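You operate a simulated robot arm through the tools that you are given. There is no shell and no other tool. Be economical: measure what you need, move in short steps, check, and stop when the job is done.

The job below is to be done with a simulated robot arm. You get a single attempt, and the scene is never put back.

TASK
Shim the low pier so the narrow batt lies level.
Fine: the level's reading names the shim; lift level and batt off first, lay them back, see the level show 0 mm; other shims and the orange chip stay.
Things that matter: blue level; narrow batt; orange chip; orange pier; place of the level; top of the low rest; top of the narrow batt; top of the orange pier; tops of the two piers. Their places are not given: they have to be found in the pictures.

The check looks at the end state, three seconds after you hand in, the way a careful person would. Anything else that was tipped, shoved, dropped, spilled or broken makes it a failure.

THE ROBOT
A 7-joint arm with a two-finger parallel gripper, fixed in place. Base frame: the origin is at the foot of the arm, x ahead of it, y to its left, z up; the work surface is at about z = 0.72. Units: m, degrees, N and s.
With the tool pointing down near the work surface it reaches from about 0.28 to 0.68 m from the base axis. Its first joint turns from -66.0 to 66.0 degrees. Payload 1.57 kg.
Tool frame: the origin (TCP) lies between the finger pads and is the grasp point; the fingertips stand 0.03 m ahead of it; z points along the fingers, y is the line along which they close. Largest opening 0.11 m; finger width 0.024, thickness 0.012; the body of the gripper, 0.048 by 0.112 m, starts 0.078 m behind the TCP.
Orientation is told as [roll, pitch, yaw] about the base's x, y, z axes, in that order, counted from this pose: with the fingers straight down and closing along the base's y, the tool's x points along the base's -x, its y along +y and its z along -z.

THE INTERFACE
- The arm moves only by the tool arm_command. Its argument "series" is a list of rows, each a list of 3 entries, a list of its own where there are three numbers: the shift along the base's x, y, z in units of 100 mm (1.0 is 100 mm), then the turn, a rotation vector about the base's x, y, z in units of 90 degrees (1.0 is 90 degrees), then the gripper command, from -1 (shut) to 1 (fully open), values between in proportion. In form: [[[x, y, z], [ax, ay, az], claw], ...]. A call has 1 to 8 rows; each row is the pose to reach, as a shift and turn from the pose commanded when the call began. A call with a number of a shift or a turn outside -1 to 1 is refused whole. A row lasts 0.2 s, in which the tool goes at most 0.05 m and 8.6 degrees; a call with a longer step from one row to the next is refused whole, and so is a gripper value outside its range. Where a pose cannot be reached the arm comes as near as it can. A force on the tool above 40 N (or 10 N above the force at the start of the call, whichever is more), or a blocked arm, ends the call early, and 0.2 s more pass. Each finger travels about 0.108 m/s and halts on what it meets, pressing with about 29 N; the grip force reading is that of the motor and also rises with nothing between the fingers. The clock runs only during rows and for 0.2 s after the last one: add rows that repeat a pose to give the fingers time. The reply holds the time, the measured pose of the TCP, the force on the tool along the base axes, the opening and the grip force, in the units named above and with some noise, with the torque about the TCP (base axes, N m) and any sound that the robot's microphone picked up.
- Cameras (640 x 400 px; columns grow to the right, rows downward): "scene" is fixed at [0.1755, -0.412, 1.3919]; the picture's right is [0.59, -0.81, 0.00], its down [-0.55, -0.40, -0.74] and it looks along [0.59, 0.43, -0.68] (base axes); focal length 348 px, centre (320, 200). "wrist" rides on the gripper at [0.07, 0.016, -0.141] in the tool frame; the picture's right is [-0.23, 0.97, 0.00], its down [-0.86, -0.20, -0.48] and it looks along [-0.47, -0.11, 0.88] (tool axes); focal length 222 px, centre (320, 200).
- get_image(camera): a new picture of that camera. It takes no simulated time.
- point_at(camera, pixels): for up to 12 pixels [column, row] of the newest picture of that camera ("zoom" is the newest enlarged one), the place [x, y, z] in the base frame of the surface seen there, good to about 0.002 m. It takes no simulated time.
- enlarge(camera, box): a new picture of the part [left, top, right, bottom] of that camera's present view, enlarged. It takes no simulated time.
- finish_job(): hands the job in; it is judged then, once.

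Keep the steps short. Do not move on a guess: measure, check each grasp and each placing, and mend mistakes. In all there are 80 turns and 46 pictures (those below and enlarged ones count). Leave the gripper open and the arm clear of the work at the hand-in unless told otherwise, and finish with a single line.

The tools are called after "Request:" as name(argument=value, ...) on one line, values as JSON. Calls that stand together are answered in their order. arm_command: Moves the arm, as the interface text tells. Its arguments: {"type":"object","properties":{"series":{"type":"array","items":{"type":"array"}}},"required":["series"]} The other tools are called the same way: get_image (camera) takes a picture; point_at (camera, pixels) gives the place of the surface under pixels of a picture; enlarge (camera, box) takes an enlarged picture of a part of a camera's view; finish_job () hands the job in.

At the start:

```text
time_s: 0.0
eef_pos: [0.418, 0.0871, 1.0722]
tcp_rot: [-0.1, 0.0, 0.0]
force: [0.5, -0.3, -0.8]
torque: [-0.03, 0.02, -0.02]
width: 0.11
grasp_force: 0.1
```

scene: 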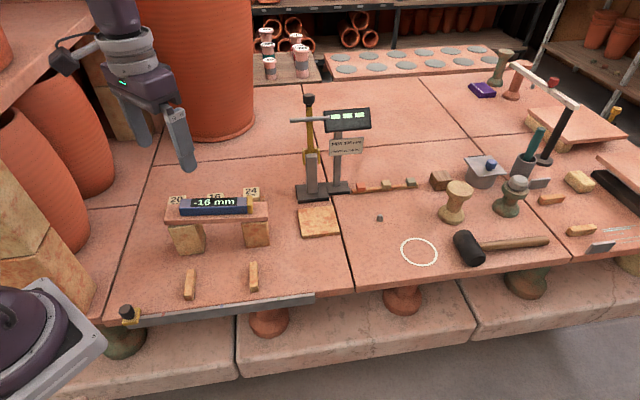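
wrist: 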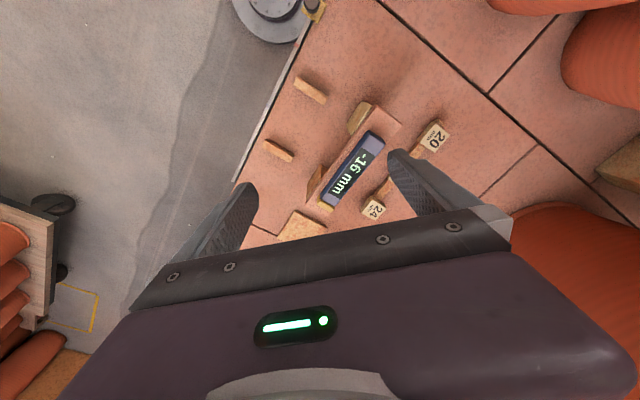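

The level reads -16 mm, and shims marked 20, 16 and 24 stand behind it. I'll enlarge both views of the work area.

Request:
enlarge(camera="scene", box=[130, 160, 350, 310])

Request:
enlarge(camera="wrist", box=[240, 60, 480, 250])

```text
2.67 times, centred on (240, 235) of scene
```

zoom: 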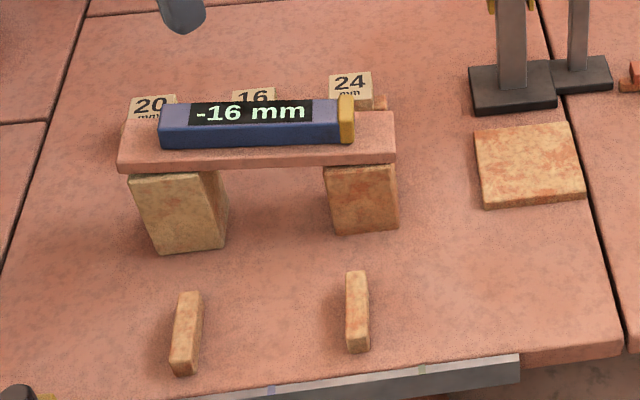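

```text
2.11 times, centred on (360, 155) of wrist
```

zoom: 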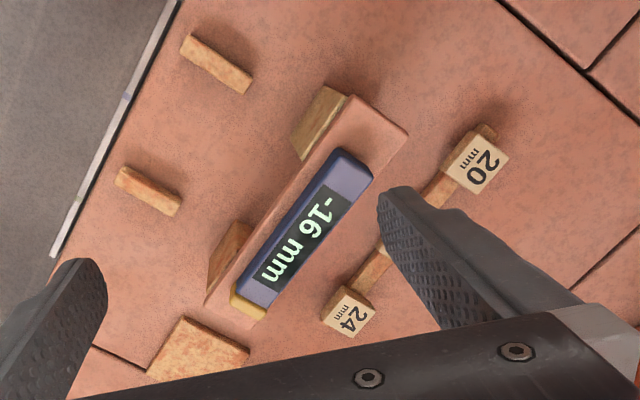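

I'll measure the batt, level, piers, front sticks, square tile and shim tags in the zoomed views.

Request:
enlarge(camera="scene", box=[150, 175, 280, 256])

Request:
point_at(camera="scene", pixels=[[169, 217], [267, 216], [264, 202], [182, 213], [235, 211], [249, 212], [250, 197], [188, 240], [257, 232], [190, 272], [253, 265], [320, 219]])

Request:
point_at(camera="wrist", pixels=[[434, 137], [374, 208], [372, 138], [326, 206], [398, 124], [380, 112], [319, 195], [362, 117], [319, 180], [310, 89], [278, 150], [302, 230]])

```text
4.92 times, centred on (215, 216) of scene
```

zoom: 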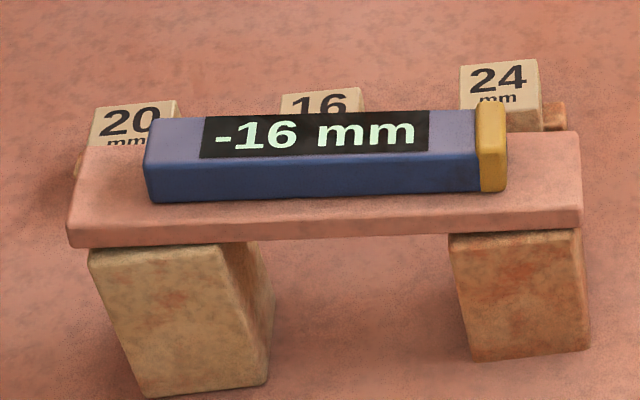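

```text
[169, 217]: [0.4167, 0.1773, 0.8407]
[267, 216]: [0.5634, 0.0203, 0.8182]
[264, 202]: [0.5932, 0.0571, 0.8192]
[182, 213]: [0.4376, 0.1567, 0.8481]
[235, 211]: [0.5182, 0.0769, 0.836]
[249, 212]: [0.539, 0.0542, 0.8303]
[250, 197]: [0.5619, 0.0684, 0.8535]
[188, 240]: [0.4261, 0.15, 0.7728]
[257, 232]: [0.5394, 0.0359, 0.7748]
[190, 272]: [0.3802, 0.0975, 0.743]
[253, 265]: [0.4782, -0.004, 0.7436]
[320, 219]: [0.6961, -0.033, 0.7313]
```

```text
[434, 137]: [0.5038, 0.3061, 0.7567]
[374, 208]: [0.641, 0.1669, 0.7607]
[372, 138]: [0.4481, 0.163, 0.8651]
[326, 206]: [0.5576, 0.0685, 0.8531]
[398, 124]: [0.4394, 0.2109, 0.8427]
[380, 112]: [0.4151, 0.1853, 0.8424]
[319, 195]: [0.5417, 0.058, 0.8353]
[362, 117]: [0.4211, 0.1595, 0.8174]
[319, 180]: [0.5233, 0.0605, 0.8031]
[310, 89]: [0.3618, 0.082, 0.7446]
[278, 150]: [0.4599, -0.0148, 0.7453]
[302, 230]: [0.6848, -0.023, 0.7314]
```

Batt axis runs along about (0.68,-0.73), falling toward the right pier, so the right (orange) pier is low. Next I move the arm high above the shims to see them clearly.

Request:
arm_command(series=[[[0, 0.45, 0], [0, 0, 0], 1], [[0, 0.9, 0], [0, 0, 0], 1], [[0.3, 1.0, 0], [0, 0, 0], 1], [[0.3, 1.0, -0.3], [0, 0, 0], 1], [[0.3, 1.0, -0.3], [0, 0, 0], 1]])

Request:
get_image(camera="wrist")

```text
time_s: 1.2
eef_pos: [0.4476, 0.1859, 1.0415]
tcp_rot: [0.0, 0.0, 0.1]
force: [0.2, -0.8, -0.7]
torque: [-0.01, 0.0, 0.0]
width: 0.11
grasp_force: 0.0
```

```text
40 pictures are left
```

wrist: 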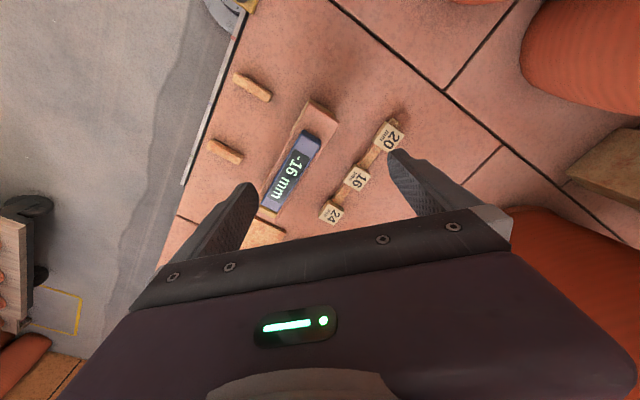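

Enlarging the shim row around (360,170).

Request:
enlarge(camera="wrist", box=[290, 110, 430, 230])

```text
3.33 times, centred on (360, 170) of wrist
```

zoom: 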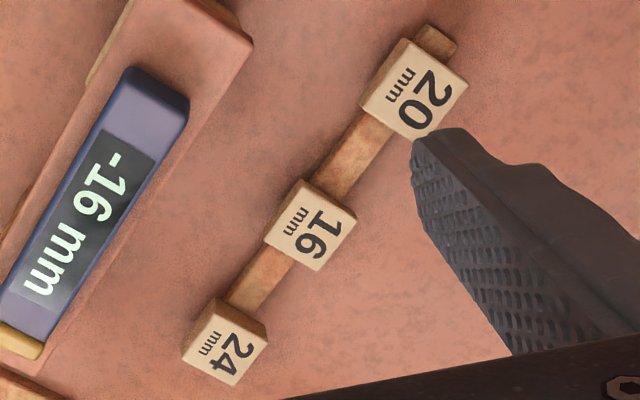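

Shims sit on a thin rail. I'll measure the corners of each tag and the rail.

Request:
point_at(camera="zoom", pixels=[[304, 184], [352, 215], [320, 266], [272, 236], [311, 224], [262, 274], [352, 155], [415, 88], [225, 340], [435, 40], [350, 300], [284, 190]])

Request:
enlarge(camera="scene", box=[290, 150, 450, 250])

```text
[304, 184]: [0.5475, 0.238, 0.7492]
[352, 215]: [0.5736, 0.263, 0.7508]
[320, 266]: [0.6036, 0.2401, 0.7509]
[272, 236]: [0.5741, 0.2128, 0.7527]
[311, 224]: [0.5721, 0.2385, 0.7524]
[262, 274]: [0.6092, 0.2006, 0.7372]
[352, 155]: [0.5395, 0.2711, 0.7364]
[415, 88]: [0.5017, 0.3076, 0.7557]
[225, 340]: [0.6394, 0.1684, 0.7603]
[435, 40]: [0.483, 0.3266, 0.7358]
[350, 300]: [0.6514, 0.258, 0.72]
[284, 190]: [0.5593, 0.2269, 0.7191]
```

```text
4.00 times, centred on (370, 200) of scene
```

zoom: 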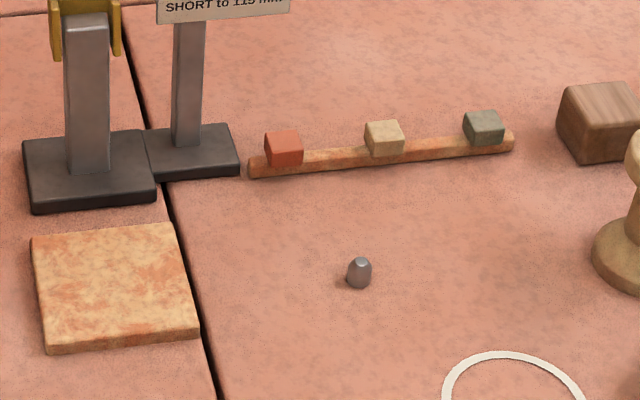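

The orange chip is on another rail far right, uninvolved. The 16 shim is at (0.573,0.239), z 0.736–0.752. Now I measure the level and batt corners closely, and free table spots to park the level.

Request:
enlarge(camera="wrist", box=[240, 90, 360, 220])

Request:
point_at(camera="scene", pixels=[[290, 240], [290, 260], [290, 280], [270, 260], [310, 260], [330, 262], [301, 233], [340, 233], [150, 200], [130, 215], [140, 180], [110, 230]])

```text
3.08 times, centred on (300, 155) of wrist
```

zoom: 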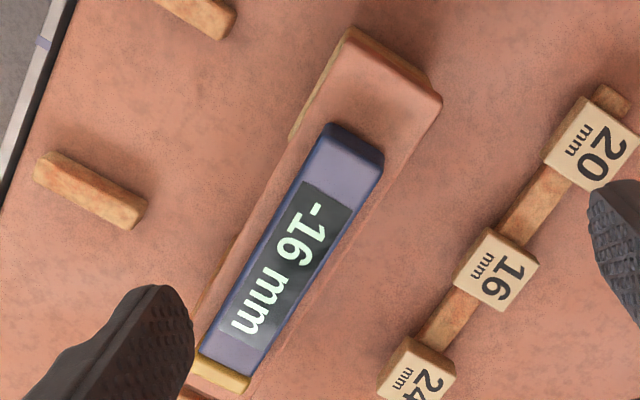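

```text
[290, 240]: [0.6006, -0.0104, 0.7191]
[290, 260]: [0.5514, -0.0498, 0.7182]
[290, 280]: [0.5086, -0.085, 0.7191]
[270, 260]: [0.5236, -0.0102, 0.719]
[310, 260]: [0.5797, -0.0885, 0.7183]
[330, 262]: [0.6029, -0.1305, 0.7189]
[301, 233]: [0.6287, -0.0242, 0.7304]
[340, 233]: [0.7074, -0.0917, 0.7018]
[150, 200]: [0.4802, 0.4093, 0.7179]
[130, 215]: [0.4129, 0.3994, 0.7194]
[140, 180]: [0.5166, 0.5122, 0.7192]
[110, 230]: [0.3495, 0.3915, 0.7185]
```

Table left of the work (around (0.33,0.30)) is free, good to park the level. Now level and batt corners.

Request:
point_at(camera="zoom", pixels=[[330, 132], [380, 166], [201, 350], [250, 373], [245, 386], [196, 368], [350, 35], [436, 100], [330, 180], [240, 345], [52, 160], [132, 215]])

```text
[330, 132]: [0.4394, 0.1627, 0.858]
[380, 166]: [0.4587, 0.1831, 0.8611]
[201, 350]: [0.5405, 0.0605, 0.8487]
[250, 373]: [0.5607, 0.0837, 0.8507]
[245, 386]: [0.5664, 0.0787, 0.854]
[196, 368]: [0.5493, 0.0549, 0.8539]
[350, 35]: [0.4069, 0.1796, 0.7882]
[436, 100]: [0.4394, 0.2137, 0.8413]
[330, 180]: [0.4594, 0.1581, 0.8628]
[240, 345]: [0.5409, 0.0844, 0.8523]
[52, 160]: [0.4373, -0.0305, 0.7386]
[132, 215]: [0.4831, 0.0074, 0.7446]
```

Level centre ≈ (0.505,0.118), top ≈ 0.857 and axis about −46°, tilted about 5.8° down to the right. Batt centre ≈ (0.503,0.117). I move above the level and yaw −46°.

Request:
arm_command(series=[[[0.1, -0.11, -0.13], [0, 0, -0.085], 1], [[0.19, -0.22, -0.27], [0, 0, -0.17], 1], [[0.29, -0.34, -0.41], [0, 0, -0.255], 1], [[0.38, -0.45, -0.54], [0, 0, -0.34], 1], [[0.48, -0.56, -0.68], [0, 0, -0.425], 1], [[0.574, -0.679, -0.815], [0, 0, -0.511], 1], [[0.574, -0.679, -0.815], [0, 0, -0.511], 1]])

Request:
get_image(camera="wrist")

```text
time_s: 2.8
eef_pos: [0.5057, 0.1197, 0.9617]
tcp_rot: [0.0, 0.0, -46.1]
force: [0.8, -0.1, -0.8]
torque: [0.0, -0.03, 0.03]
width: 0.1099
grasp_force: 0.1
```

```text
36 pictures are left
```

wrist: 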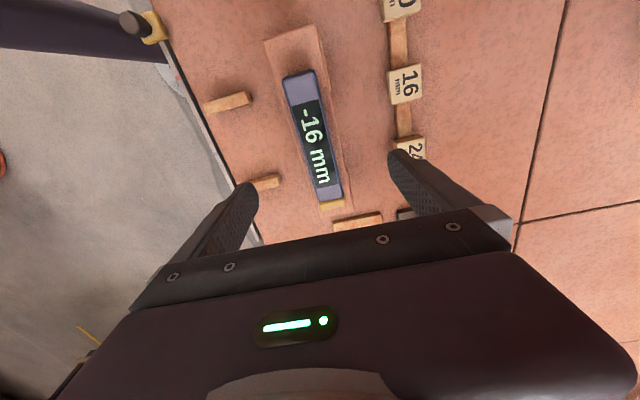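

Rechecking level and batt corners from this closer view.

Request:
point_at(camera="wrist", pixels=[[285, 80], [314, 72], [318, 198], [341, 193], [322, 207], [344, 202], [266, 43], [317, 27], [320, 211], [351, 209], [300, 92], [330, 190]])

```text
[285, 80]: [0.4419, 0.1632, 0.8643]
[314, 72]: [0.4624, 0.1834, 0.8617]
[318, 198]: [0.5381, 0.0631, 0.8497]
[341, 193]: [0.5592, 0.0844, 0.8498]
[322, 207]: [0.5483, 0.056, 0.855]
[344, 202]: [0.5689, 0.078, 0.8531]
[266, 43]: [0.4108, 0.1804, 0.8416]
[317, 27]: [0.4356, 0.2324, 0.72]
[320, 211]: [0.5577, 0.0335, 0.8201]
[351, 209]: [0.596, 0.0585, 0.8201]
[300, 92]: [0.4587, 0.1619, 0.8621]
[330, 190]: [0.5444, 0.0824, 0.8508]
```

The TCP is centred on the level. I tilt 5.8° to match the batt and descend so the tips stop just above the batt (TCP z ≈ 0.866).

Request:
arm_command(series=[[[0, 0, -0.3], [0.0464, 0.0445, 0], 0.3], [[0, 0, -0.6], [0.0464, 0.0445, 0], 0.3], [[0, 0, -0.85], [0.0464, 0.0445, 0], 0.3], [[0, 0, -0.95], [0.0464, 0.0445, 0], 0.3], [[0, 0, -0.95], [0.0464, 0.0445, 0], 0.3]])

Request:
enlarge(camera="scene", box=[150, 130, 300, 260])

```text
time_s: 4.0
eef_pos: [0.5058, 0.1184, 0.8677]
tcp_rot: [0.2, 5.7, -46.0]
force: [0.3, 0.9, -0.2]
torque: [0.0, 0.0, -0.02]
width: 0.0713
grasp_force: 0.0
```

```text
3.08 times, centred on (225, 195) of scene
```

zoom: 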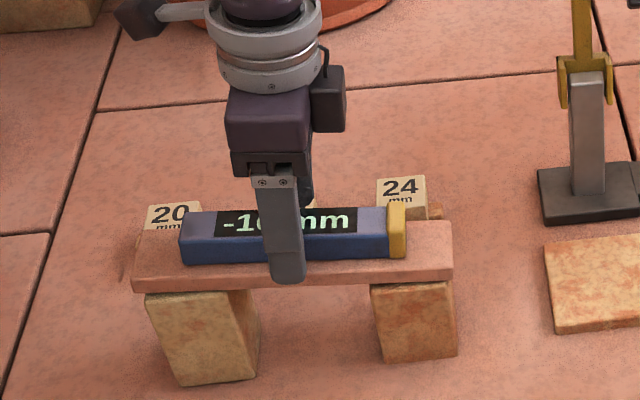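

The finger straddles the level above the batt with a proper tilt. I close.

Request:
arm_command(series=[[[0, 0, 0], [0, 0, 0], -0.2], [[0, 0, 0], [0, 0, 0], -0.5], [[0, 0, 0], [0, 0, 0], -0.7], [[0, 0, 0], [0, 0, 0], -0.7]])

```text
time_s: 5.0
eef_pos: [0.5046, 0.1185, 0.8673]
tcp_rot: [0.0, 5.8, -45.9]
force: [0.3, -0.3, 0.0]
torque: [0.06, 0.12, 0.01]
width: 0.0334
grasp_force: 28.7
```

Gripped at 33 mm with 29 N. I lift 80 mm and check the view.

Request:
arm_command(series=[[[0, 0, 0.1], [0, 0, 0], -0.7], [[0, 0, 0.4], [0, 0, 0], -0.7], [[0, 0, 0.8], [0, 0, 0], -0.7], [[0, 0, 0.8], [-0.0464, -0.0445, 0], -0.7], [[0, 0, 0.8], [-0.0464, -0.0445, 0], -0.7]])

Request:
enlarge(camera="scene", box=[130, 120, 300, 260])

```text
time_s: 6.2
eef_pos: [0.5061, 0.1179, 0.9462]
tcp_rot: [0.1, 0.0, -46.0]
force: [-0.1, 0.6, -1.4]
torque: [0.0, 0.01, -0.02]
width: 0.0335
grasp_force: 28.6
```

```text
2.86 times, centred on (215, 190) of scene
```

zoom: 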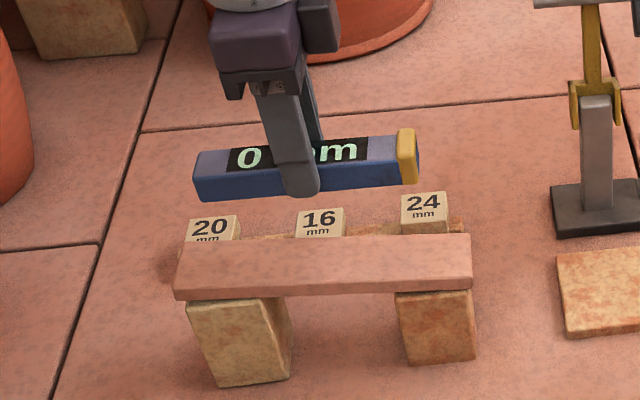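

Level is held firm, showing 0 while horizontal. I carry it to the free spot at left (two calls).

Request:
arm_command(series=[[[-0.3, 0.3, 0], [0, 0, 0], -0.7], [[-0.6, 0.6, 0], [0, 0, 0], -0.7], [[-0.9, 0.9, 0], [0, 0, 0], -0.7], [[-0.9, 0.9, 0], [0, 0, 0], -0.7]])

Request:
arm_command(series=[[[-0.3, 0.3, 0], [0, 0, 0], -0.7], [[-0.6, 0.6, 0], [0, 0, 0], -0.7], [[-0.86, 0.92, 0], [0, 0, 0], -0.7], [[-0.86, 0.92, -0.4], [0, 0, 0], -0.7], [[-0.86, 0.92, -0.8], [0, 0, 0], -0.7], [[-0.86, 0.92, -0.8], [0, 0, 0], -0.7]])

Request:
get_image(camera="scene")

```text
time_s: 7.2
eef_pos: [0.4159, 0.2073, 0.948]
tcp_rot: [0.1, 0.0, -46.0]
force: [0.1, -0.1, -1.8]
torque: [0.0, 0.01, 0.0]
width: 0.0335
grasp_force: 29.1
```

```text
time_s: 8.6
eef_pos: [0.3744, 0.3066, 0.9272]
tcp_rot: [9.0, 1.8, -50.6]
force: [-0.9, 0.3, -3.0]
torque: [0.01, 0.03, -0.03]
width: 0.0335
grasp_force: 29.5
stopped in row 6: the arm was blocked; the commanded pose is now the measured one
```

```text
33 pictures are left
```

scene: 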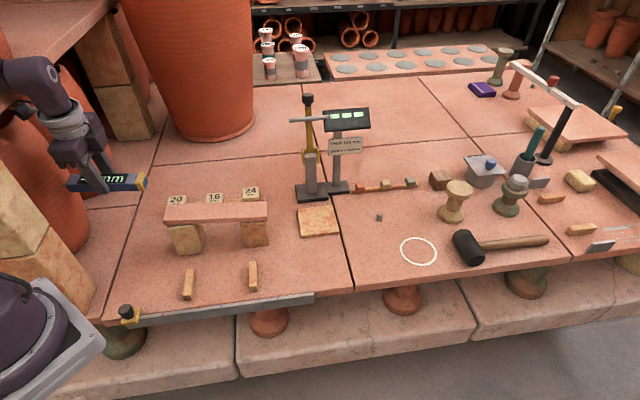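

The arm was blocked near (0.37,0.31), probably a joint limit or the column at left; nothing appears moved. I back off the way I came, restoring orientation.

Request:
arm_command(series=[[[0.15, -0.3, 0.1], [-0.04, 0.03, 0.025], -0.7], [[0.3, -0.6, 0.2], [-0.081, 0.061, 0.051], -0.7], [[0.42, -0.99, 0.2], [-0.081, 0.061, 0.051], -0.7], [[0.42, -0.99, 0.2], [-0.081, 0.061, 0.051], -0.7]])

Request:
enlarge(camera="scene", box=[0, 30, 320, 330])

```text
time_s: 9.6
eef_pos: [0.4115, 0.2149, 0.9467]
tcp_rot: [-0.3, 0.3, -45.4]
force: [-0.4, -0.4, -2.5]
torque: [0.01, 0.02, 0.0]
width: 0.0335
grasp_force: 28.9
```

```text
1.33 times, centred on (160, 180) of scene
```

zoom: 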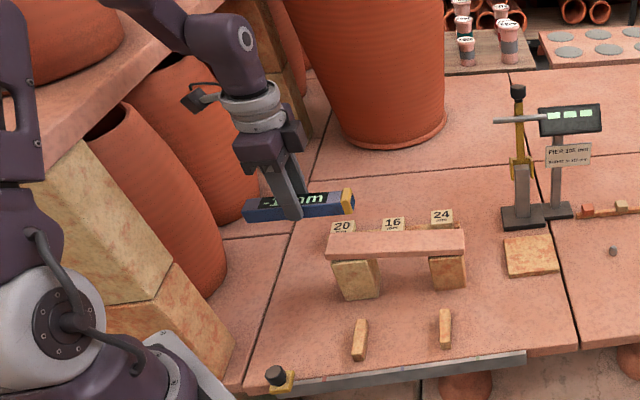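

Nothing was disturbed and the level is still firmly held. I'll use the right spot (0.59,−0.10) instead; first I measure the stand there and the table.

Request:
point_at(camera="zoom", pixels=[[480, 120], [518, 92], [522, 225], [570, 120], [510, 315], [552, 355], [480, 340], [590, 310], [520, 345]])

Request:
arm_command(series=[[[0.28, -0.3, 0], [0, 0, 0], -0.7], [[0.55, -0.6, 0], [0, 0, 0], -0.7], [[0.85, -0.9, 0], [0, 0, 0], -0.7], [[0.85, -0.9, 0], [0, 0, 0], -0.7]])

```text
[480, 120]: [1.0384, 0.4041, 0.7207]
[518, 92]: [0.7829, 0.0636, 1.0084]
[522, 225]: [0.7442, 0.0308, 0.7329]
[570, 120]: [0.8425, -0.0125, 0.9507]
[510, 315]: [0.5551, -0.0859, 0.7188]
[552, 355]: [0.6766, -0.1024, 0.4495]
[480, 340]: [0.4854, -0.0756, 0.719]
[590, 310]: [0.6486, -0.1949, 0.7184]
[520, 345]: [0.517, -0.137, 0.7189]
```

```text
time_s: 10.6
eef_pos: [0.4972, 0.1245, 0.9445]
tcp_rot: [-0.3, 0.3, -45.3]
force: [-0.6, 0.5, -1.6]
torque: [0.05, 0.03, 0.0]
width: 0.0335
grasp_force: 29.0
```

Clear. I continue to (0.575,−0.095).

Request:
arm_command(series=[[[0.14, -0.4, 0], [0, 0, 0], -0.7], [[0.28, -0.8, 0], [0, 0, 0], -0.7], [[0.35, -1.0, 0], [0, 0, 0], -0.7], [[0.35, -1.0, 0], [0, 0, 0], -0.7]])

Request:
arm_command(series=[[[0.14, -0.4, 0], [0, 0, 0], -0.7], [[0.28, -0.8, 0], [0, 0, 0], -0.7], [[0.35, -1.0, 0], [0, 0, 0], -0.7], [[0.43, -1.0, -0.4], [0, 0, 0], -0.7], [[0.43, -1.0, -0.8], [0, 0, 0], -0.7], [[0.43, -1.0, -1.0], [0, 0, 0], -0.7], [[0.43, -1.0, -1.0], [0, 0, 0], -0.7]])

Request:
get_image(camera="scene")

```text
time_s: 11.6
eef_pos: [0.5322, 0.0253, 0.9448]
tcp_rot: [-0.3, 0.2, -45.2]
force: [0.5, 0.1, -2.2]
torque: [-0.02, 0.0, 0.02]
width: 0.0334
grasp_force: 28.5
```

```text
time_s: 13.2
eef_pos: [0.5727, -0.0743, 0.845]
tcp_rot: [-0.4, 0.1, -45.2]
force: [0.5, 0.4, -2.3]
torque: [0.0, 0.04, 0.0]
width: 0.0337
grasp_force: 29.2
```

```text
31 pictures are left
```

scene: 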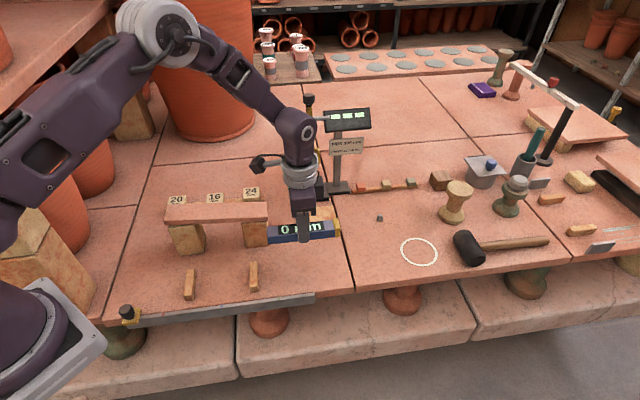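

Held level with reading 0. I shift to the spot and lower to 0.760.

Request:
arm_command(series=[[[0.02, -0.22, 0], [0, 0, 0], -0.7], [[0.02, -0.22, -0.4], [0, 0, 0], -0.7], [[0.02, -0.22, -0.7], [0, 0, 0], -0.7], [[0.02, -0.22, -0.85], [0, 0, 0], -0.7], [[0.02, -0.22, -0.85], [0, 0, 0], -0.7]])

Request:
enlarge(camera="scene", box=[230, 190, 390, 310])

```text
time_s: 14.4
eef_pos: [0.5762, -0.0945, 0.7614]
tcp_rot: [-0.2, 0.3, -45.3]
force: [-0.4, 0.2, -0.9]
torque: [-0.02, 0.0, 0.0]
width: 0.0335
grasp_force: 29.0
```

```text
3.33 times, centred on (310, 250) of scene
```

zoom: 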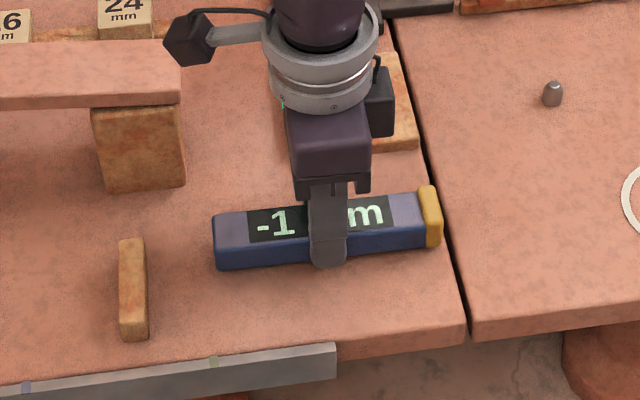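

Still just above the table. I lower in 1 mm steps and watch the force.

Request:
arm_command(series=[[[0, 0, -0.02], [0, 0, 0], -0.7], [[0, 0, -0.04], [0, 0, 0], -0.7], [[0, 0, -0.04], [0, 0, 0], -0.7]])

```text
time_s: 15.2
eef_pos: [0.5751, -0.097, 0.7568]
tcp_rot: [-0.2, 0.2, -45.4]
force: [-1.6, 0.4, -0.1]
torque: [-0.12, -0.15, -0.03]
width: 0.0335
grasp_force: 28.9
```

Torque shows first contact (weight lifting off). One millimetre more, then open.

Request:
arm_command(series=[[[0, 0, -0.01], [0, 0, 0], -0.7], [[0, 0, -0.01], [0, 0, 0], -0.2], [[0, 0, -0.01], [0, 0, 0], 0.1], [[0, 0, -0.01], [0, 0, 0], 0.2]])

Request:
arm_command(series=[[[0, 0, 0.3], [0, 0, 0], 0.2], [[0, 0, 0.75], [0, 0, 0], 0.2], [[0, 0, 1.0], [0, 0, 0], 0.2], [[0, 0, 1.0], [0, 0, 0], 0.2]])

Request:
get_image(camera="scene")

```text
time_s: 16.2
eef_pos: [0.5753, -0.0962, 0.756]
tcp_rot: [-0.2, 0.1, -45.3]
force: [0.1, 0.4, -0.4]
torque: [-0.02, -0.01, 0.01]
width: 0.066
grasp_force: 0.1
```

```text
time_s: 17.2
eef_pos: [0.5768, -0.0955, 0.8552]
tcp_rot: [-0.3, 0.3, -45.3]
force: [1.1, -0.5, 0.2]
torque: [0.01, -0.01, 0.04]
width: 0.066
grasp_force: 0.0
```

```text
29 pictures are left
```

scene: 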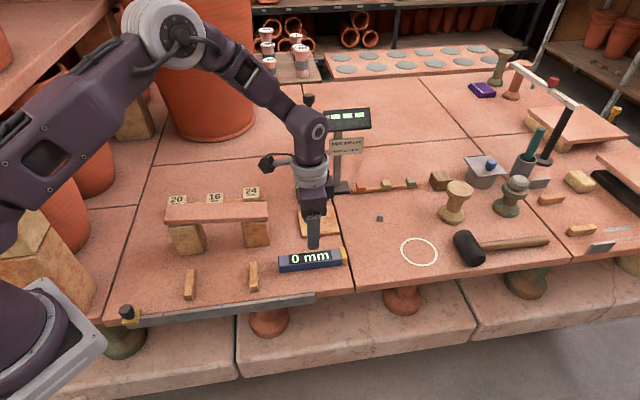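

Level parked, reads 0. Now I measure the bare batt (top corners and lower edges) and the rests.

Request:
enlarge(camera="scene", box=[150, 180, 290, 310])

```text
3.08 times, centred on (220, 245) of scene
```

zoom: 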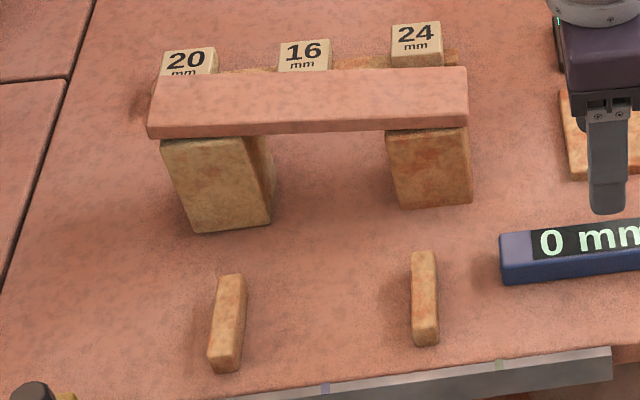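

Request:
point_at(camera="zoom", pixels=[[152, 126], [466, 117], [465, 72], [163, 80], [310, 97], [310, 130], [230, 282], [225, 355], [424, 256], [425, 328], [390, 145], [462, 140]])

Request:
point_at(camera="zoom", pixels=[[166, 150], [235, 145], [400, 200], [465, 195], [195, 225], [262, 218], [270, 190], [220, 325], [425, 290]])

```text
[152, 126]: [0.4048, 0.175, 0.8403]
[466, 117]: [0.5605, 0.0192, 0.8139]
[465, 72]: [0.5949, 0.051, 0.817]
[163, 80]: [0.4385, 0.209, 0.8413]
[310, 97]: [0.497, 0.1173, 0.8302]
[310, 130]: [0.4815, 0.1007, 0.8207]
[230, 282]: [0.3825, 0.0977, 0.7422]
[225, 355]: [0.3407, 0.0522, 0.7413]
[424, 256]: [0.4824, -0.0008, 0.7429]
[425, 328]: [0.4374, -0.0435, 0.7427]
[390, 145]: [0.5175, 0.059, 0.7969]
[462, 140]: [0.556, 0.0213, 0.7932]
```

```text
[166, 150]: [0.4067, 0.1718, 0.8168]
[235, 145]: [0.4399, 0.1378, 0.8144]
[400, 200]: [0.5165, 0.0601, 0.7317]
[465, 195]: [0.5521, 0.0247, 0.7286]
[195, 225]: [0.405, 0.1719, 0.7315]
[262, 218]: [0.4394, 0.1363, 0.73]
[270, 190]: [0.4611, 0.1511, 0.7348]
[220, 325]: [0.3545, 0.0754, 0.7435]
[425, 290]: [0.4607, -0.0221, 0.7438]
```

Batt: centre (0.500,0.1135), 220×47×~20 mm, axis −45°, tilt ≈6°. Rests: centres (0.361,0.0755) and (0.460,−0.022), top 0.743. I raise and move above the batt centre.

Request:
arm_command(series=[[[0, 0, 0.45], [0, 0, 0], 0.6], [[0, 0, 0.85], [0, 0, 0], 0.6], [[-0.13, 0.4, 0.85], [0, 0, 0], 0.6], [[-0.27, 0.8, 0.85], [0, 0, 0], 0.6], [[-0.35, 1.0, 0.85], [0, 0, 0], 0.6], [[-0.35, 1.0, 0.85], [0, 0, 0], 0.6]])

Request:
arm_command(series=[[[-0.14, 0.4, 0], [0, 0, 0], 0.6], [[-0.28, 0.8, 0], [0, 0, 0], 0.6], [[-0.35, 1.0, 0], [0, 0, 0], 0.6], [[-0.42, 1.0, -0.1], [0.0471, 0.0471, 0], 0.6], [[-0.42, 1.0, -0.3], [0.0471, 0.0471, 0], 0.6], [[-0.42, 1.0, -0.3], [0.0471, 0.0471, 0], 0.6]])

Request:
get_image(camera="wrist")

```text
time_s: 18.6
eef_pos: [0.5402, 0.0036, 0.9407]
tcp_rot: [-0.3, 0.3, -45.3]
force: [0.3, 0.4, 0.4]
torque: [0.0, -0.02, 0.0]
width: 0.088
grasp_force: 0.2
```

```text
time_s: 20.0
eef_pos: [0.4966, 0.1032, 0.911]
tcp_rot: [-0.3, 6.2, -45.3]
force: [0.1, -0.1, 0.6]
torque: [-0.01, -0.04, -0.01]
width: 0.0879
grasp_force: 0.1
```

```text
27 pictures are left
```

wrist: 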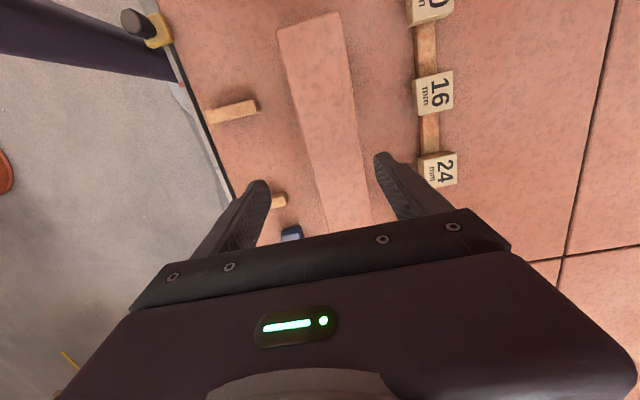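

Off by about 9 mm across; I correct to (0.4997,0.1135), descend to 0.829.

Request:
arm_command(series=[[[0.03, 0.1, 0], [0, 0, 0], 0.6], [[0.03, 0.1, -0.3], [0, 0, 0], 0.6], [[0.03, 0.1, -0.6], [0, 0, 0], 0.6], [[0.03, 0.1, -0.82], [0, 0, 0], 0.6], [[0.03, 0.1, -0.82], [0, 0, 0], 0.6]])

Request:
enlarge(camera="scene", box=[150, 130, 300, 260])

```text
time_s: 21.2
eef_pos: [0.5018, 0.1129, 0.828]
tcp_rot: [-0.3, 6.2, -45.4]
force: [-0.2, -0.1, 0.2]
torque: [0.05, 0.03, 0.02]
width: 0.0881
grasp_force: 0.1
```

```text
3.08 times, centred on (225, 195) of scene
```

zoom: 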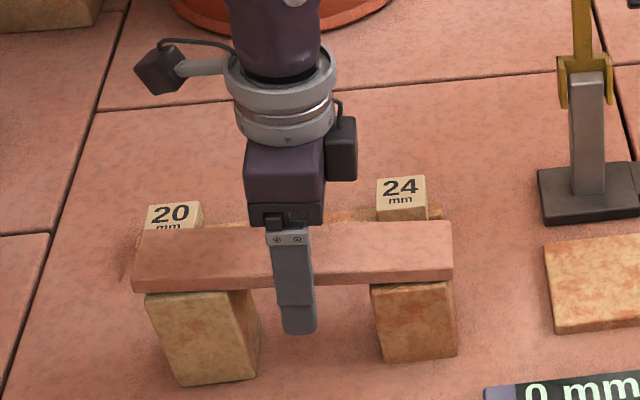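

Fingers straddle the batt between the piers. Closing.

Request:
arm_command(series=[[[0, 0, 0], [0, 0, 0], 0.3], [[0, 0, 0], [0, 0, 0], 0.0], [[0, 0, 0], [0, 0, 0], -0.3], [[0, 0, 0], [0, 0, 0], -0.4], [[0, 0, 0], [0, 0, 0], -0.4]])

```text
time_s: 22.4
eef_pos: [0.5017, 0.1126, 0.8298]
tcp_rot: [-0.3, 6.2, -45.3]
force: [2.3, 2.0, 0.5]
torque: [0.08, -0.11, 0.02]
width: 0.0548
grasp_force: 29.4
```

Gripped at 55 mm. Lift straight 90 mm, then un-tilt.

Request:
arm_command(series=[[[0, 0, 0.05], [0, 0, 0], -0.4], [[0, 0, 0.2], [0, 0, 0], -0.4], [[0, 0, 0.55], [0, 0, 0], -0.4], [[0, 0, 0.9], [0, 0, 0], -0.4], [[0, 0, 0.9], [-0.0471, -0.0471, 0], -0.4], [[0, 0, 0.9], [-0.0471, -0.0471, 0], -0.4]])

Request:
enlarge(camera="scene", box=[140, 110, 300, 260])

```text
time_s: 23.8
eef_pos: [0.501, 0.1128, 0.9183]
tcp_rot: [-0.4, 0.1, -45.2]
force: [0.8, 0.2, -3.1]
torque: [0.0, -0.02, -0.01]
width: 0.0545
grasp_force: 29.1
```

```text
2.67 times, centred on (220, 185) of scene
```

zoom: 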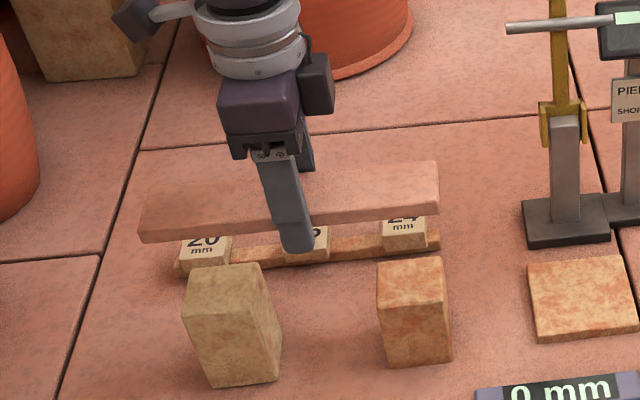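

Batt is up; the piers stand. I measure both pier tops now.

Request:
point_at(camera="zoom", pixels=[[384, 266], [436, 262], [442, 293], [382, 299], [410, 280], [202, 272], [254, 268], [262, 302], [190, 308], [227, 288]])

Request:
point_at(camera="zoom", pixels=[[378, 303], [446, 297], [440, 259], [379, 261], [389, 365], [448, 355], [270, 305], [186, 316], [207, 382], [278, 375]])

```text
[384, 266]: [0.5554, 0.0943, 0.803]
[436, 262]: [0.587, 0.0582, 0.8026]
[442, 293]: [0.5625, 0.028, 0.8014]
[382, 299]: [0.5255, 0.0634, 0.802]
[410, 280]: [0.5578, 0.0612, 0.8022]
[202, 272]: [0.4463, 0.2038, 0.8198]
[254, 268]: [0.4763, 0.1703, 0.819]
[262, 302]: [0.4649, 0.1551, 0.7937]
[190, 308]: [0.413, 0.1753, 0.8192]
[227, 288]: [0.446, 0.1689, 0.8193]
```

```text
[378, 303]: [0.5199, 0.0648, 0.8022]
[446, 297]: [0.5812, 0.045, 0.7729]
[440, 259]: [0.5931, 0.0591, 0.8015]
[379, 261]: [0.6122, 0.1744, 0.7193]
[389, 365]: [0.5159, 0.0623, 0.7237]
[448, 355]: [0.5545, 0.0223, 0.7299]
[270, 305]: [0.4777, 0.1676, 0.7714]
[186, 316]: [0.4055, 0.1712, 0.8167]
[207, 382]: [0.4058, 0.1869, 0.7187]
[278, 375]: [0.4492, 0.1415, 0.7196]
```

Pier tops: low one centre (0.5576,0.061), z 0.802; high one (0.445,0.173), z 0.819. Now I carry the batt over the rests, and lower.

Request:
arm_command(series=[[[-0.3, -0.25, 0], [0, 0, 0], -0.4], [[-0.6, -0.5, 0], [0, 0, 0], -0.4], [[-0.975, -0.79, 0], [0, 0, 0], -0.4], [[-0.975, -0.79, -0.4], [0, 0, 0], -0.4], [[-0.975, -0.79, -0.8], [0, 0, 0], -0.4], [[-0.975, -0.79, -0.99], [0, 0, 0], -0.4], [[-0.975, -0.79, -0.99], [0, 0, 0], -0.4]])

Request:
enlarge(camera="scene", box=[130, 160, 330, 320])

```text
time_s: 25.4
eef_pos: [0.4037, 0.0344, 0.8194]
tcp_rot: [-0.3, 0.2, -45.4]
force: [0.2, 0.5, -2.2]
torque: [-0.03, -0.01, 0.01]
width: 0.0544
grasp_force: 28.8
```

```text
2.50 times, centred on (230, 240) of scene
```

zoom: 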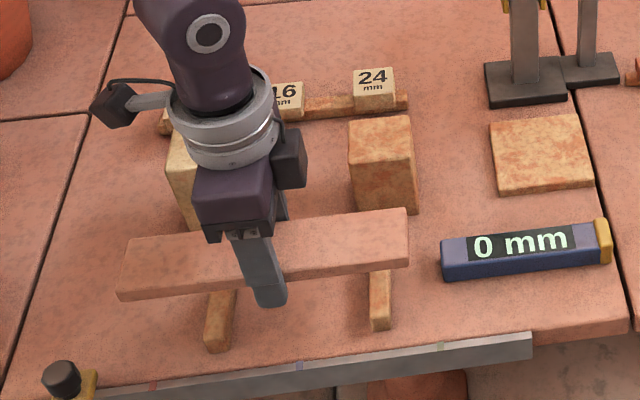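

Good alignment over the rests. Lower to ~0.765, then finer.

Request:
arm_command(series=[[[0, 0, -0.3], [0, 0, 0], -0.4], [[0, 0, -0.5], [0, 0, 0], -0.4], [[0, 0, -0.54], [0, 0, 0], -0.4], [[0, 0, -0.54], [0, 0, 0], -0.4]])

Request:
arm_command(series=[[[0, 0, -0.01], [0, 0, 0], -0.4], [[0, 0, -0.02], [0, 0, 0], -0.4], [[0, 0, -0.02], [0, 0, 0], -0.4]])

```text
time_s: 26.4
eef_pos: [0.4038, 0.0331, 0.7658]
tcp_rot: [-0.4, 0.3, -45.3]
force: [0.5, -0.5, -3.2]
torque: [0.02, -0.01, 0.02]
width: 0.0545
grasp_force: 29.0
```

```text
time_s: 27.2
eef_pos: [0.404, 0.0337, 0.7647]
tcp_rot: [-0.3, 0.2, -45.3]
force: [0.0, -0.7, -3.2]
torque: [-0.02, -0.01, -0.02]
width: 0.0548
grasp_force: 29.1
```

Still carrying the 3 N weight; go down in further millimetres.

Request:
arm_command(series=[[[0, 0, -0.01], [0, 0, 0], -0.4], [[0, 0, -0.02], [0, 0, 0], -0.4], [[0, 0, -0.02], [0, 0, 0], -0.4]])

```text
time_s: 28.0
eef_pos: [0.4033, 0.0341, 0.7618]
tcp_rot: [-0.3, 0.2, -45.4]
force: [-0.9, -0.1, -2.4]
torque: [-0.01, -0.02, 0.01]
width: 0.0547
grasp_force: 29.3
```

Request:
arm_command(series=[[[0, 0, -0.01], [0, 0, 0], -0.4], [[0, 0, -0.02], [0, 0, 0], -0.4], [[0, 0, -0.02], [0, 0, 0], -0.4]])

```text
time_s: 28.8
eef_pos: [0.4036, 0.0349, 0.759]
tcp_rot: [-0.2, 0.3, -45.3]
force: [0.0, 0.6, -3.7]
torque: [-0.02, 0.01, 0.02]
width: 0.0546
grasp_force: 29.2
```

Not touching yet; I look before lowering further.

Request:
enlarge(camera="scene", box=[150, 220, 290, 310])

Request:
arm_command(series=[[[0, 0, -0.01], [0, 0, 0], -0.4], [[0, 0, -0.02], [0, 0, 0], -0.4], [[0, 0, -0.02], [0, 0, 0], -0.4]])

```text
4.44 times, centred on (220, 265) of scene
```

zoom: 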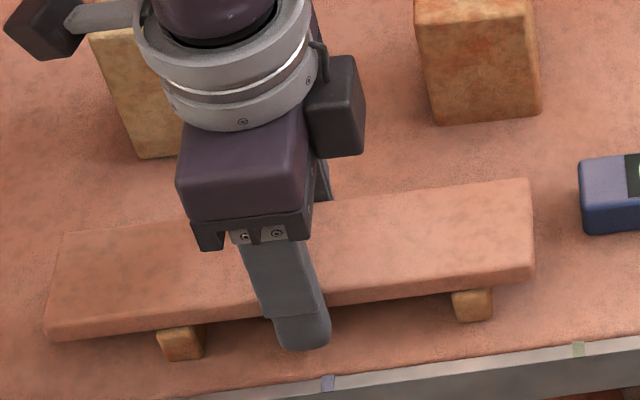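

```text
time_s: 29.6
eef_pos: [0.4051, 0.0349, 0.7586]
tcp_rot: [-0.4, 0.2, -45.3]
force: [-1.8, -1.9, 26.0]
torque: [0.08, -0.03, 0.01]
width: 0.0547
grasp_force: 28.8
```

Contact (26 N up) with TCP 0.7586, so the batt's underside is ~0.0155 below the TCP. I ease up 1 mm and open.

Request:
arm_command(series=[[[0, 0, 0.015], [0, 0, 0], -0.4], [[0, 0, 0.015], [0, 0, 0], 0.2], [[0, 0, 0.015], [0, 0, 0], 0.5], [[0, 0, 0.015], [0, 0, 0], 0.5]])

Request:
arm_command(series=[[[0, 0, 0.4], [0, 0, 0], 0.5], [[0, 0, 0.8], [0, 0, 0], 0.5], [[0, 0, 1.0], [0, 0, 0], 0.5], [[0.1, 0.1, 1.0], [0, 0, 0], 0.5]])

Request:
get_image(camera="scene")

```text
time_s: 30.6
eef_pos: [0.4041, 0.035, 0.7582]
tcp_rot: [-0.3, 0.3, -45.4]
force: [0.1, -0.4, 0.0]
torque: [-0.01, 0.03, -0.02]
width: 0.0828
grasp_force: 0.1
```

```text
time_s: 31.6
eef_pos: [0.4147, 0.0443, 0.8599]
tcp_rot: [-0.3, 0.3, -45.3]
force: [0.4, 0.2, -0.2]
torque: [-0.01, 0.0, 0.02]
width: 0.0824
grasp_force: 0.1
```

```text
22 pictures are left
```

scene: 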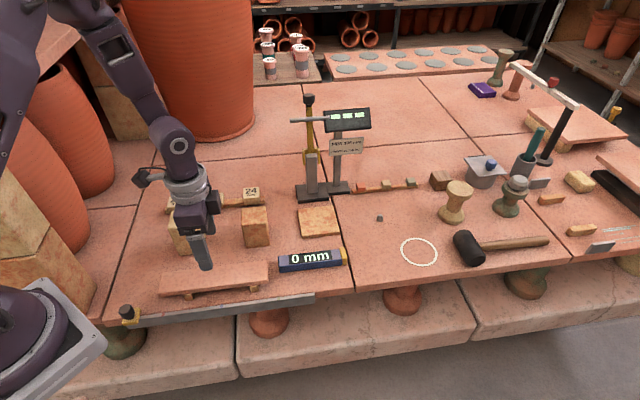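

Batt rests safely. Now raise and go above the 16 shim at (0.5747,0.2385).

Request:
arm_command(series=[[[0, 0, 0.45], [0, 0, 0], 0.4], [[0, 0, 0.9], [0, 0, 0], 0.4], [[0.3, 0.35, 0.9], [0, 0, 0], 0.4], [[0.6, 0.7, 0.9], [0, 0, 0], 0.4], [[0.85, 1.0, 0.9], [0, 0, 0], 0.4], [[0.85, 1.0, 0.9], [0, 0, 0], 0.4]])

Request:
arm_command(series=[[[0.3, 0.35, 0], [0, 0, 0], 0.4], [[0.6, 0.7, 0], [0, 0, 0], 0.4], [[0.75, 0.94, 0], [0, 0, 0], 0.4], [[0.75, 0.94, -0.4], [0, 0, 0], 0.4], [[0.75, 0.94, -0.8], [0, 0, 0], 0.4], [[0.75, 0.94, -0.8], [0, 0, 0], 0.4]])

Request:
get_image(camera="wrist")

```text
time_s: 33.0
eef_pos: [0.4984, 0.1475, 0.9512]
tcp_rot: [-0.2, 0.3, -45.3]
force: [-0.3, -0.3, 0.7]
torque: [-0.01, 0.02, 0.02]
width: 0.0768
grasp_force: 0.2
```

```text
time_s: 34.4
eef_pos: [0.5716, 0.24, 0.8665]
tcp_rot: [-0.4, 0.2, -45.4]
force: [0.8, -0.4, -0.2]
torque: [0.01, 0.02, -0.01]
width: 0.0768
grasp_force: 0.0
```

```text
21 pictures are left
```

wrist: 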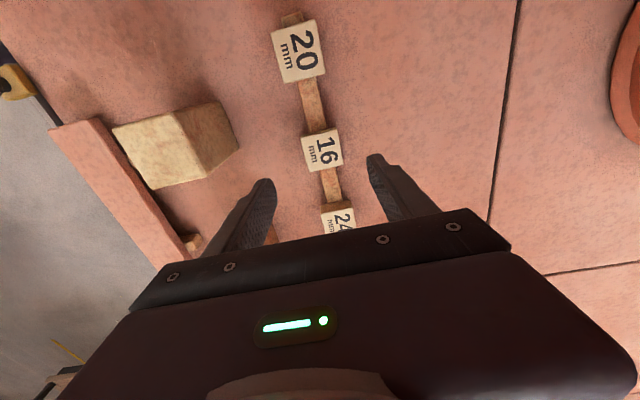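

Measuring the 16 shim's top corners here.

Request:
enlarge(camera="wrist", box=[280, 100, 370, 200])

Request:
point_at(camera="wrist", pixels=[[303, 135], [338, 130], [342, 163], [308, 171], [322, 150], [325, 215], [312, 105], [290, 150]])

```text
4.00 times, centred on (325, 150) of wrist
```

zoom: 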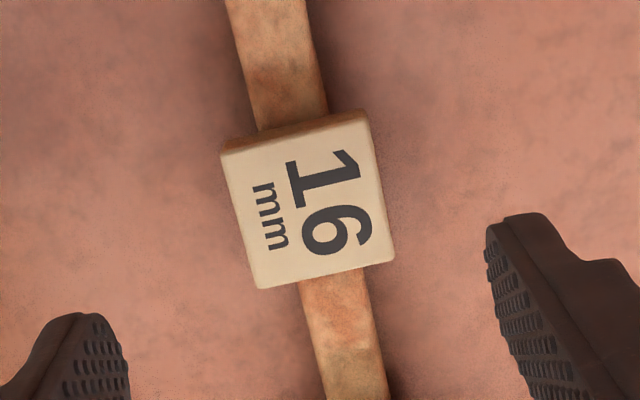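

```text
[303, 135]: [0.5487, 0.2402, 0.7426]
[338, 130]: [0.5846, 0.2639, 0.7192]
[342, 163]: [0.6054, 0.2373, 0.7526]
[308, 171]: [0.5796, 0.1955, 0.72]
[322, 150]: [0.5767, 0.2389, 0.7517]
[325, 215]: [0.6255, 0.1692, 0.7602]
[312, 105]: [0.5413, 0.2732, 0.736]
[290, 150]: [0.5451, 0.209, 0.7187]
```

Request:
point_at(camera="zoom", pixels=[[228, 158], [360, 124], [388, 252], [264, 282], [308, 203]])

```text
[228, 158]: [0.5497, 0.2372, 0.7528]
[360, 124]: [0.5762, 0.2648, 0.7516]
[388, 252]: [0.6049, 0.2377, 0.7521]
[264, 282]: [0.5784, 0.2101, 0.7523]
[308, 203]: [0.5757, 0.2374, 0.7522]
```

Shim centre (0.577,0.2375), 40 mm square. I centre and descend to TCP z≈0.769 (tips 3 mm above its underside, so they'll clear the pier top).

Request:
arm_command(series=[[[0.055, -0.025, 0], [0, 0, 0], 0.3], [[0.055, -0.025, -0.4], [0, 0, 0], 0.3], [[0.055, -0.025, -0.8], [0, 0, 0], 0.3], [[0.055, -0.025, -0.97], [0, 0, 0], 0.3], [[0.055, -0.025, -0.97], [0, 0, 0], 0.3]])

Request:
enlarge(camera="scene", box=[150, 130, 300, 260])

```text
time_s: 35.6
eef_pos: [0.5776, 0.2355, 0.7717]
tcp_rot: [-0.3, 0.3, -45.3]
force: [0.9, 0.5, 0.5]
torque: [-0.02, -0.01, 0.02]
width: 0.0716
grasp_force: 0.0
```

```text
3.08 times, centred on (225, 195) of scene
```

zoom: 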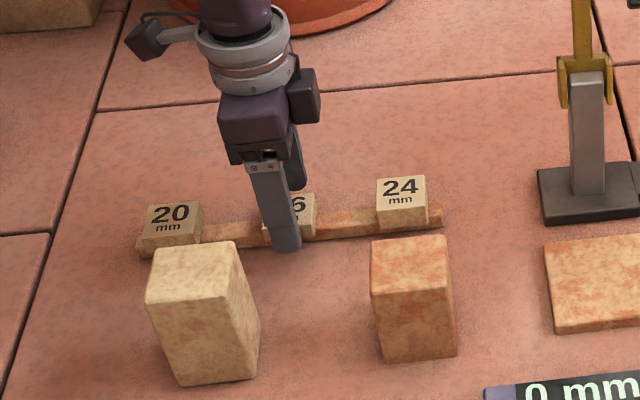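

Lower 2 mm and close.

Request:
arm_command(series=[[[0, 0, -0.02], [0, 0, 0], 0.0], [[0, 0, -0.02], [0, 0, 0], -0.3], [[0, 0, -0.02], [0, 0, 0], -0.5], [[0, 0, -0.02], [0, 0, 0], -0.5]])

Request:
arm_command(series=[[[0, 0, 0.1], [0, 0, 0], -0.5], [[0, 0, 0.5], [0, 0, 0], -0.5], [[0, 0, 0.98], [0, 0, 0], -0.5], [[0, 0, 0.98], [0, 0, 0], -0.5]])

Request:
enlarge(camera="scene", box=[150, 110, 300, 260])

```text
time_s: 36.6
eef_pos: [0.5781, 0.2368, 0.7697]
tcp_rot: [-0.3, 0.2, -45.3]
force: [0.1, 0.7, 0.0]
torque: [0.04, -0.01, -0.02]
width: 0.043
grasp_force: 29.4
```

```text
time_s: 37.6
eef_pos: [0.5785, 0.2378, 0.8662]
tcp_rot: [-0.3, 0.2, -45.3]
force: [-0.4, -0.3, 0.5]
torque: [0.01, -0.01, 0.01]
width: 0.0426
grasp_force: 29.0
```

```text
2.67 times, centred on (225, 185) of scene
```

zoom: 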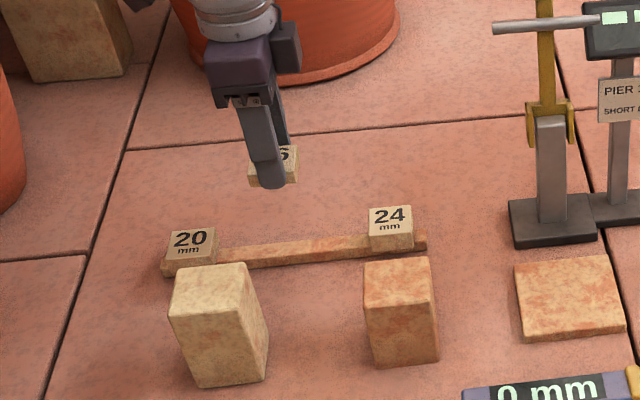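

Shim 16 held, other shims untouched. I move over the orange pier (0.5576,0.061), staying ~55 mm above contact.

Request:
arm_command(series=[[[0, 0, 0.25], [0, 0, 0], -0.5], [[-0.05, -0.4, 0.25], [0, 0, 0], -0.5], [[-0.1, -0.8, 0.25], [0, 0, 0], -0.5], [[-0.12, -1.0, 0.25], [0, 0, 0], -0.5], [[-0.12, -1.0, 0.25], [0, 0, 0], -0.5]])

Request:
arm_command(series=[[[-0.045, -0.4, 0], [0, 0, 0], -0.5], [[-0.09, -0.77, 0], [0, 0, 0], -0.5], [[-0.09, -0.77, -0.3], [0, 0, 0], -0.5], [[-0.09, -0.77, -0.3], [0, 0, 0], -0.5]])

Request:
enlarge(camera="scene", box=[190, 160, 310, 260])

Request:
get_image(camera="wrist")

```text
time_s: 38.8
eef_pos: [0.5668, 0.1347, 0.8922]
tcp_rot: [-0.3, 0.2, -45.2]
force: [1.1, 0.2, -0.3]
torque: [0.0, -0.01, 0.01]
width: 0.0432
grasp_force: 28.8
```

```text
time_s: 39.8
eef_pos: [0.5593, 0.0593, 0.8623]
tcp_rot: [-0.3, 0.3, -45.2]
force: [0.1, 0.1, 0.6]
torque: [0.01, 0.01, -0.05]
width: 0.043
grasp_force: 29.1
```

```text
4.00 times, centred on (250, 210) of scene
```

zoom: 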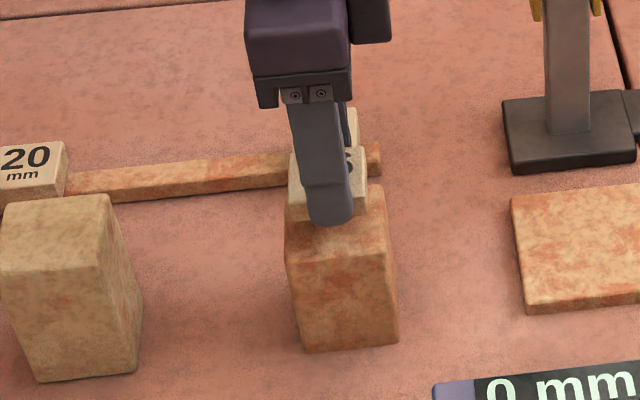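

```text
16 pictures are left
```

wrist: 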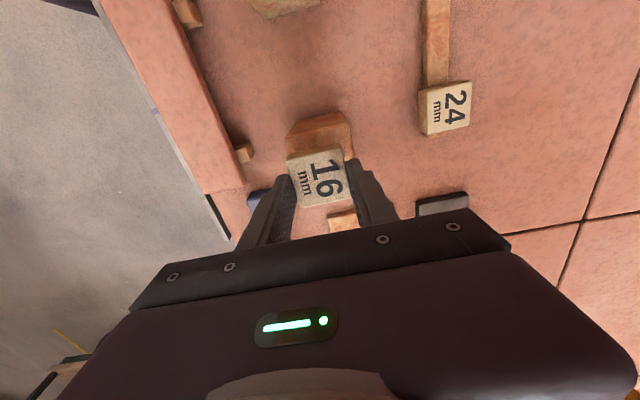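

Checking shim centre versus pier by measurement.

Request:
point_at(camera="wrist", pixels=[[290, 162], [339, 154], [348, 197], [303, 206], [290, 132], [347, 123], [320, 145]])

Request:
point_at(camera="zoom", pixels=[[290, 248], [386, 240], [381, 190], [330, 240]])

```text
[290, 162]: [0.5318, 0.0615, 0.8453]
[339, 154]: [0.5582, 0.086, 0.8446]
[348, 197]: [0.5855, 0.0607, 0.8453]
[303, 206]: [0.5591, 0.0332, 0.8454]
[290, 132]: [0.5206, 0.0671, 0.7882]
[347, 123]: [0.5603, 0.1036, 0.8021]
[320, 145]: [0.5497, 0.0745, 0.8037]
```

```text
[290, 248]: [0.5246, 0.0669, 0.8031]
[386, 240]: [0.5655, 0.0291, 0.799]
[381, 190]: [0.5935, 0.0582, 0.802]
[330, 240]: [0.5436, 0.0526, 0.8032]
```

Shim centre (0.5587,0.0604) vs pier centre ≈(0.559,0.062): aligned. Lower 24 mm, then millimetre steps.

Request:
arm_command(series=[[[0, 0.01, -0.15], [0, 0, 0], -0.5], [[0, 0.01, -0.24], [0, 0, 0], -0.5], [[0, 0.01, -0.24], [0, 0, 0], -0.5]])

Request:
arm_command(series=[[[0, 0, -0.01], [0, 0, 0], -0.5], [[0, 0, -0.02], [0, 0, 0], -0.5], [[0, 0, -0.02], [0, 0, 0], -0.5]])

```text
time_s: 40.6
eef_pos: [0.5604, 0.0606, 0.8383]
tcp_rot: [-0.3, 0.2, -45.3]
force: [0.3, 0.0, -0.6]
torque: [0.0, 0.02, 0.0]
width: 0.043
grasp_force: 28.7
```

```text
time_s: 41.4
eef_pos: [0.5588, 0.0602, 0.8374]
tcp_rot: [-0.3, 0.3, -45.3]
force: [-1.9, 1.0, 8.7]
torque: [0.12, 0.05, 0.05]
width: 0.0429
grasp_force: 28.5
```

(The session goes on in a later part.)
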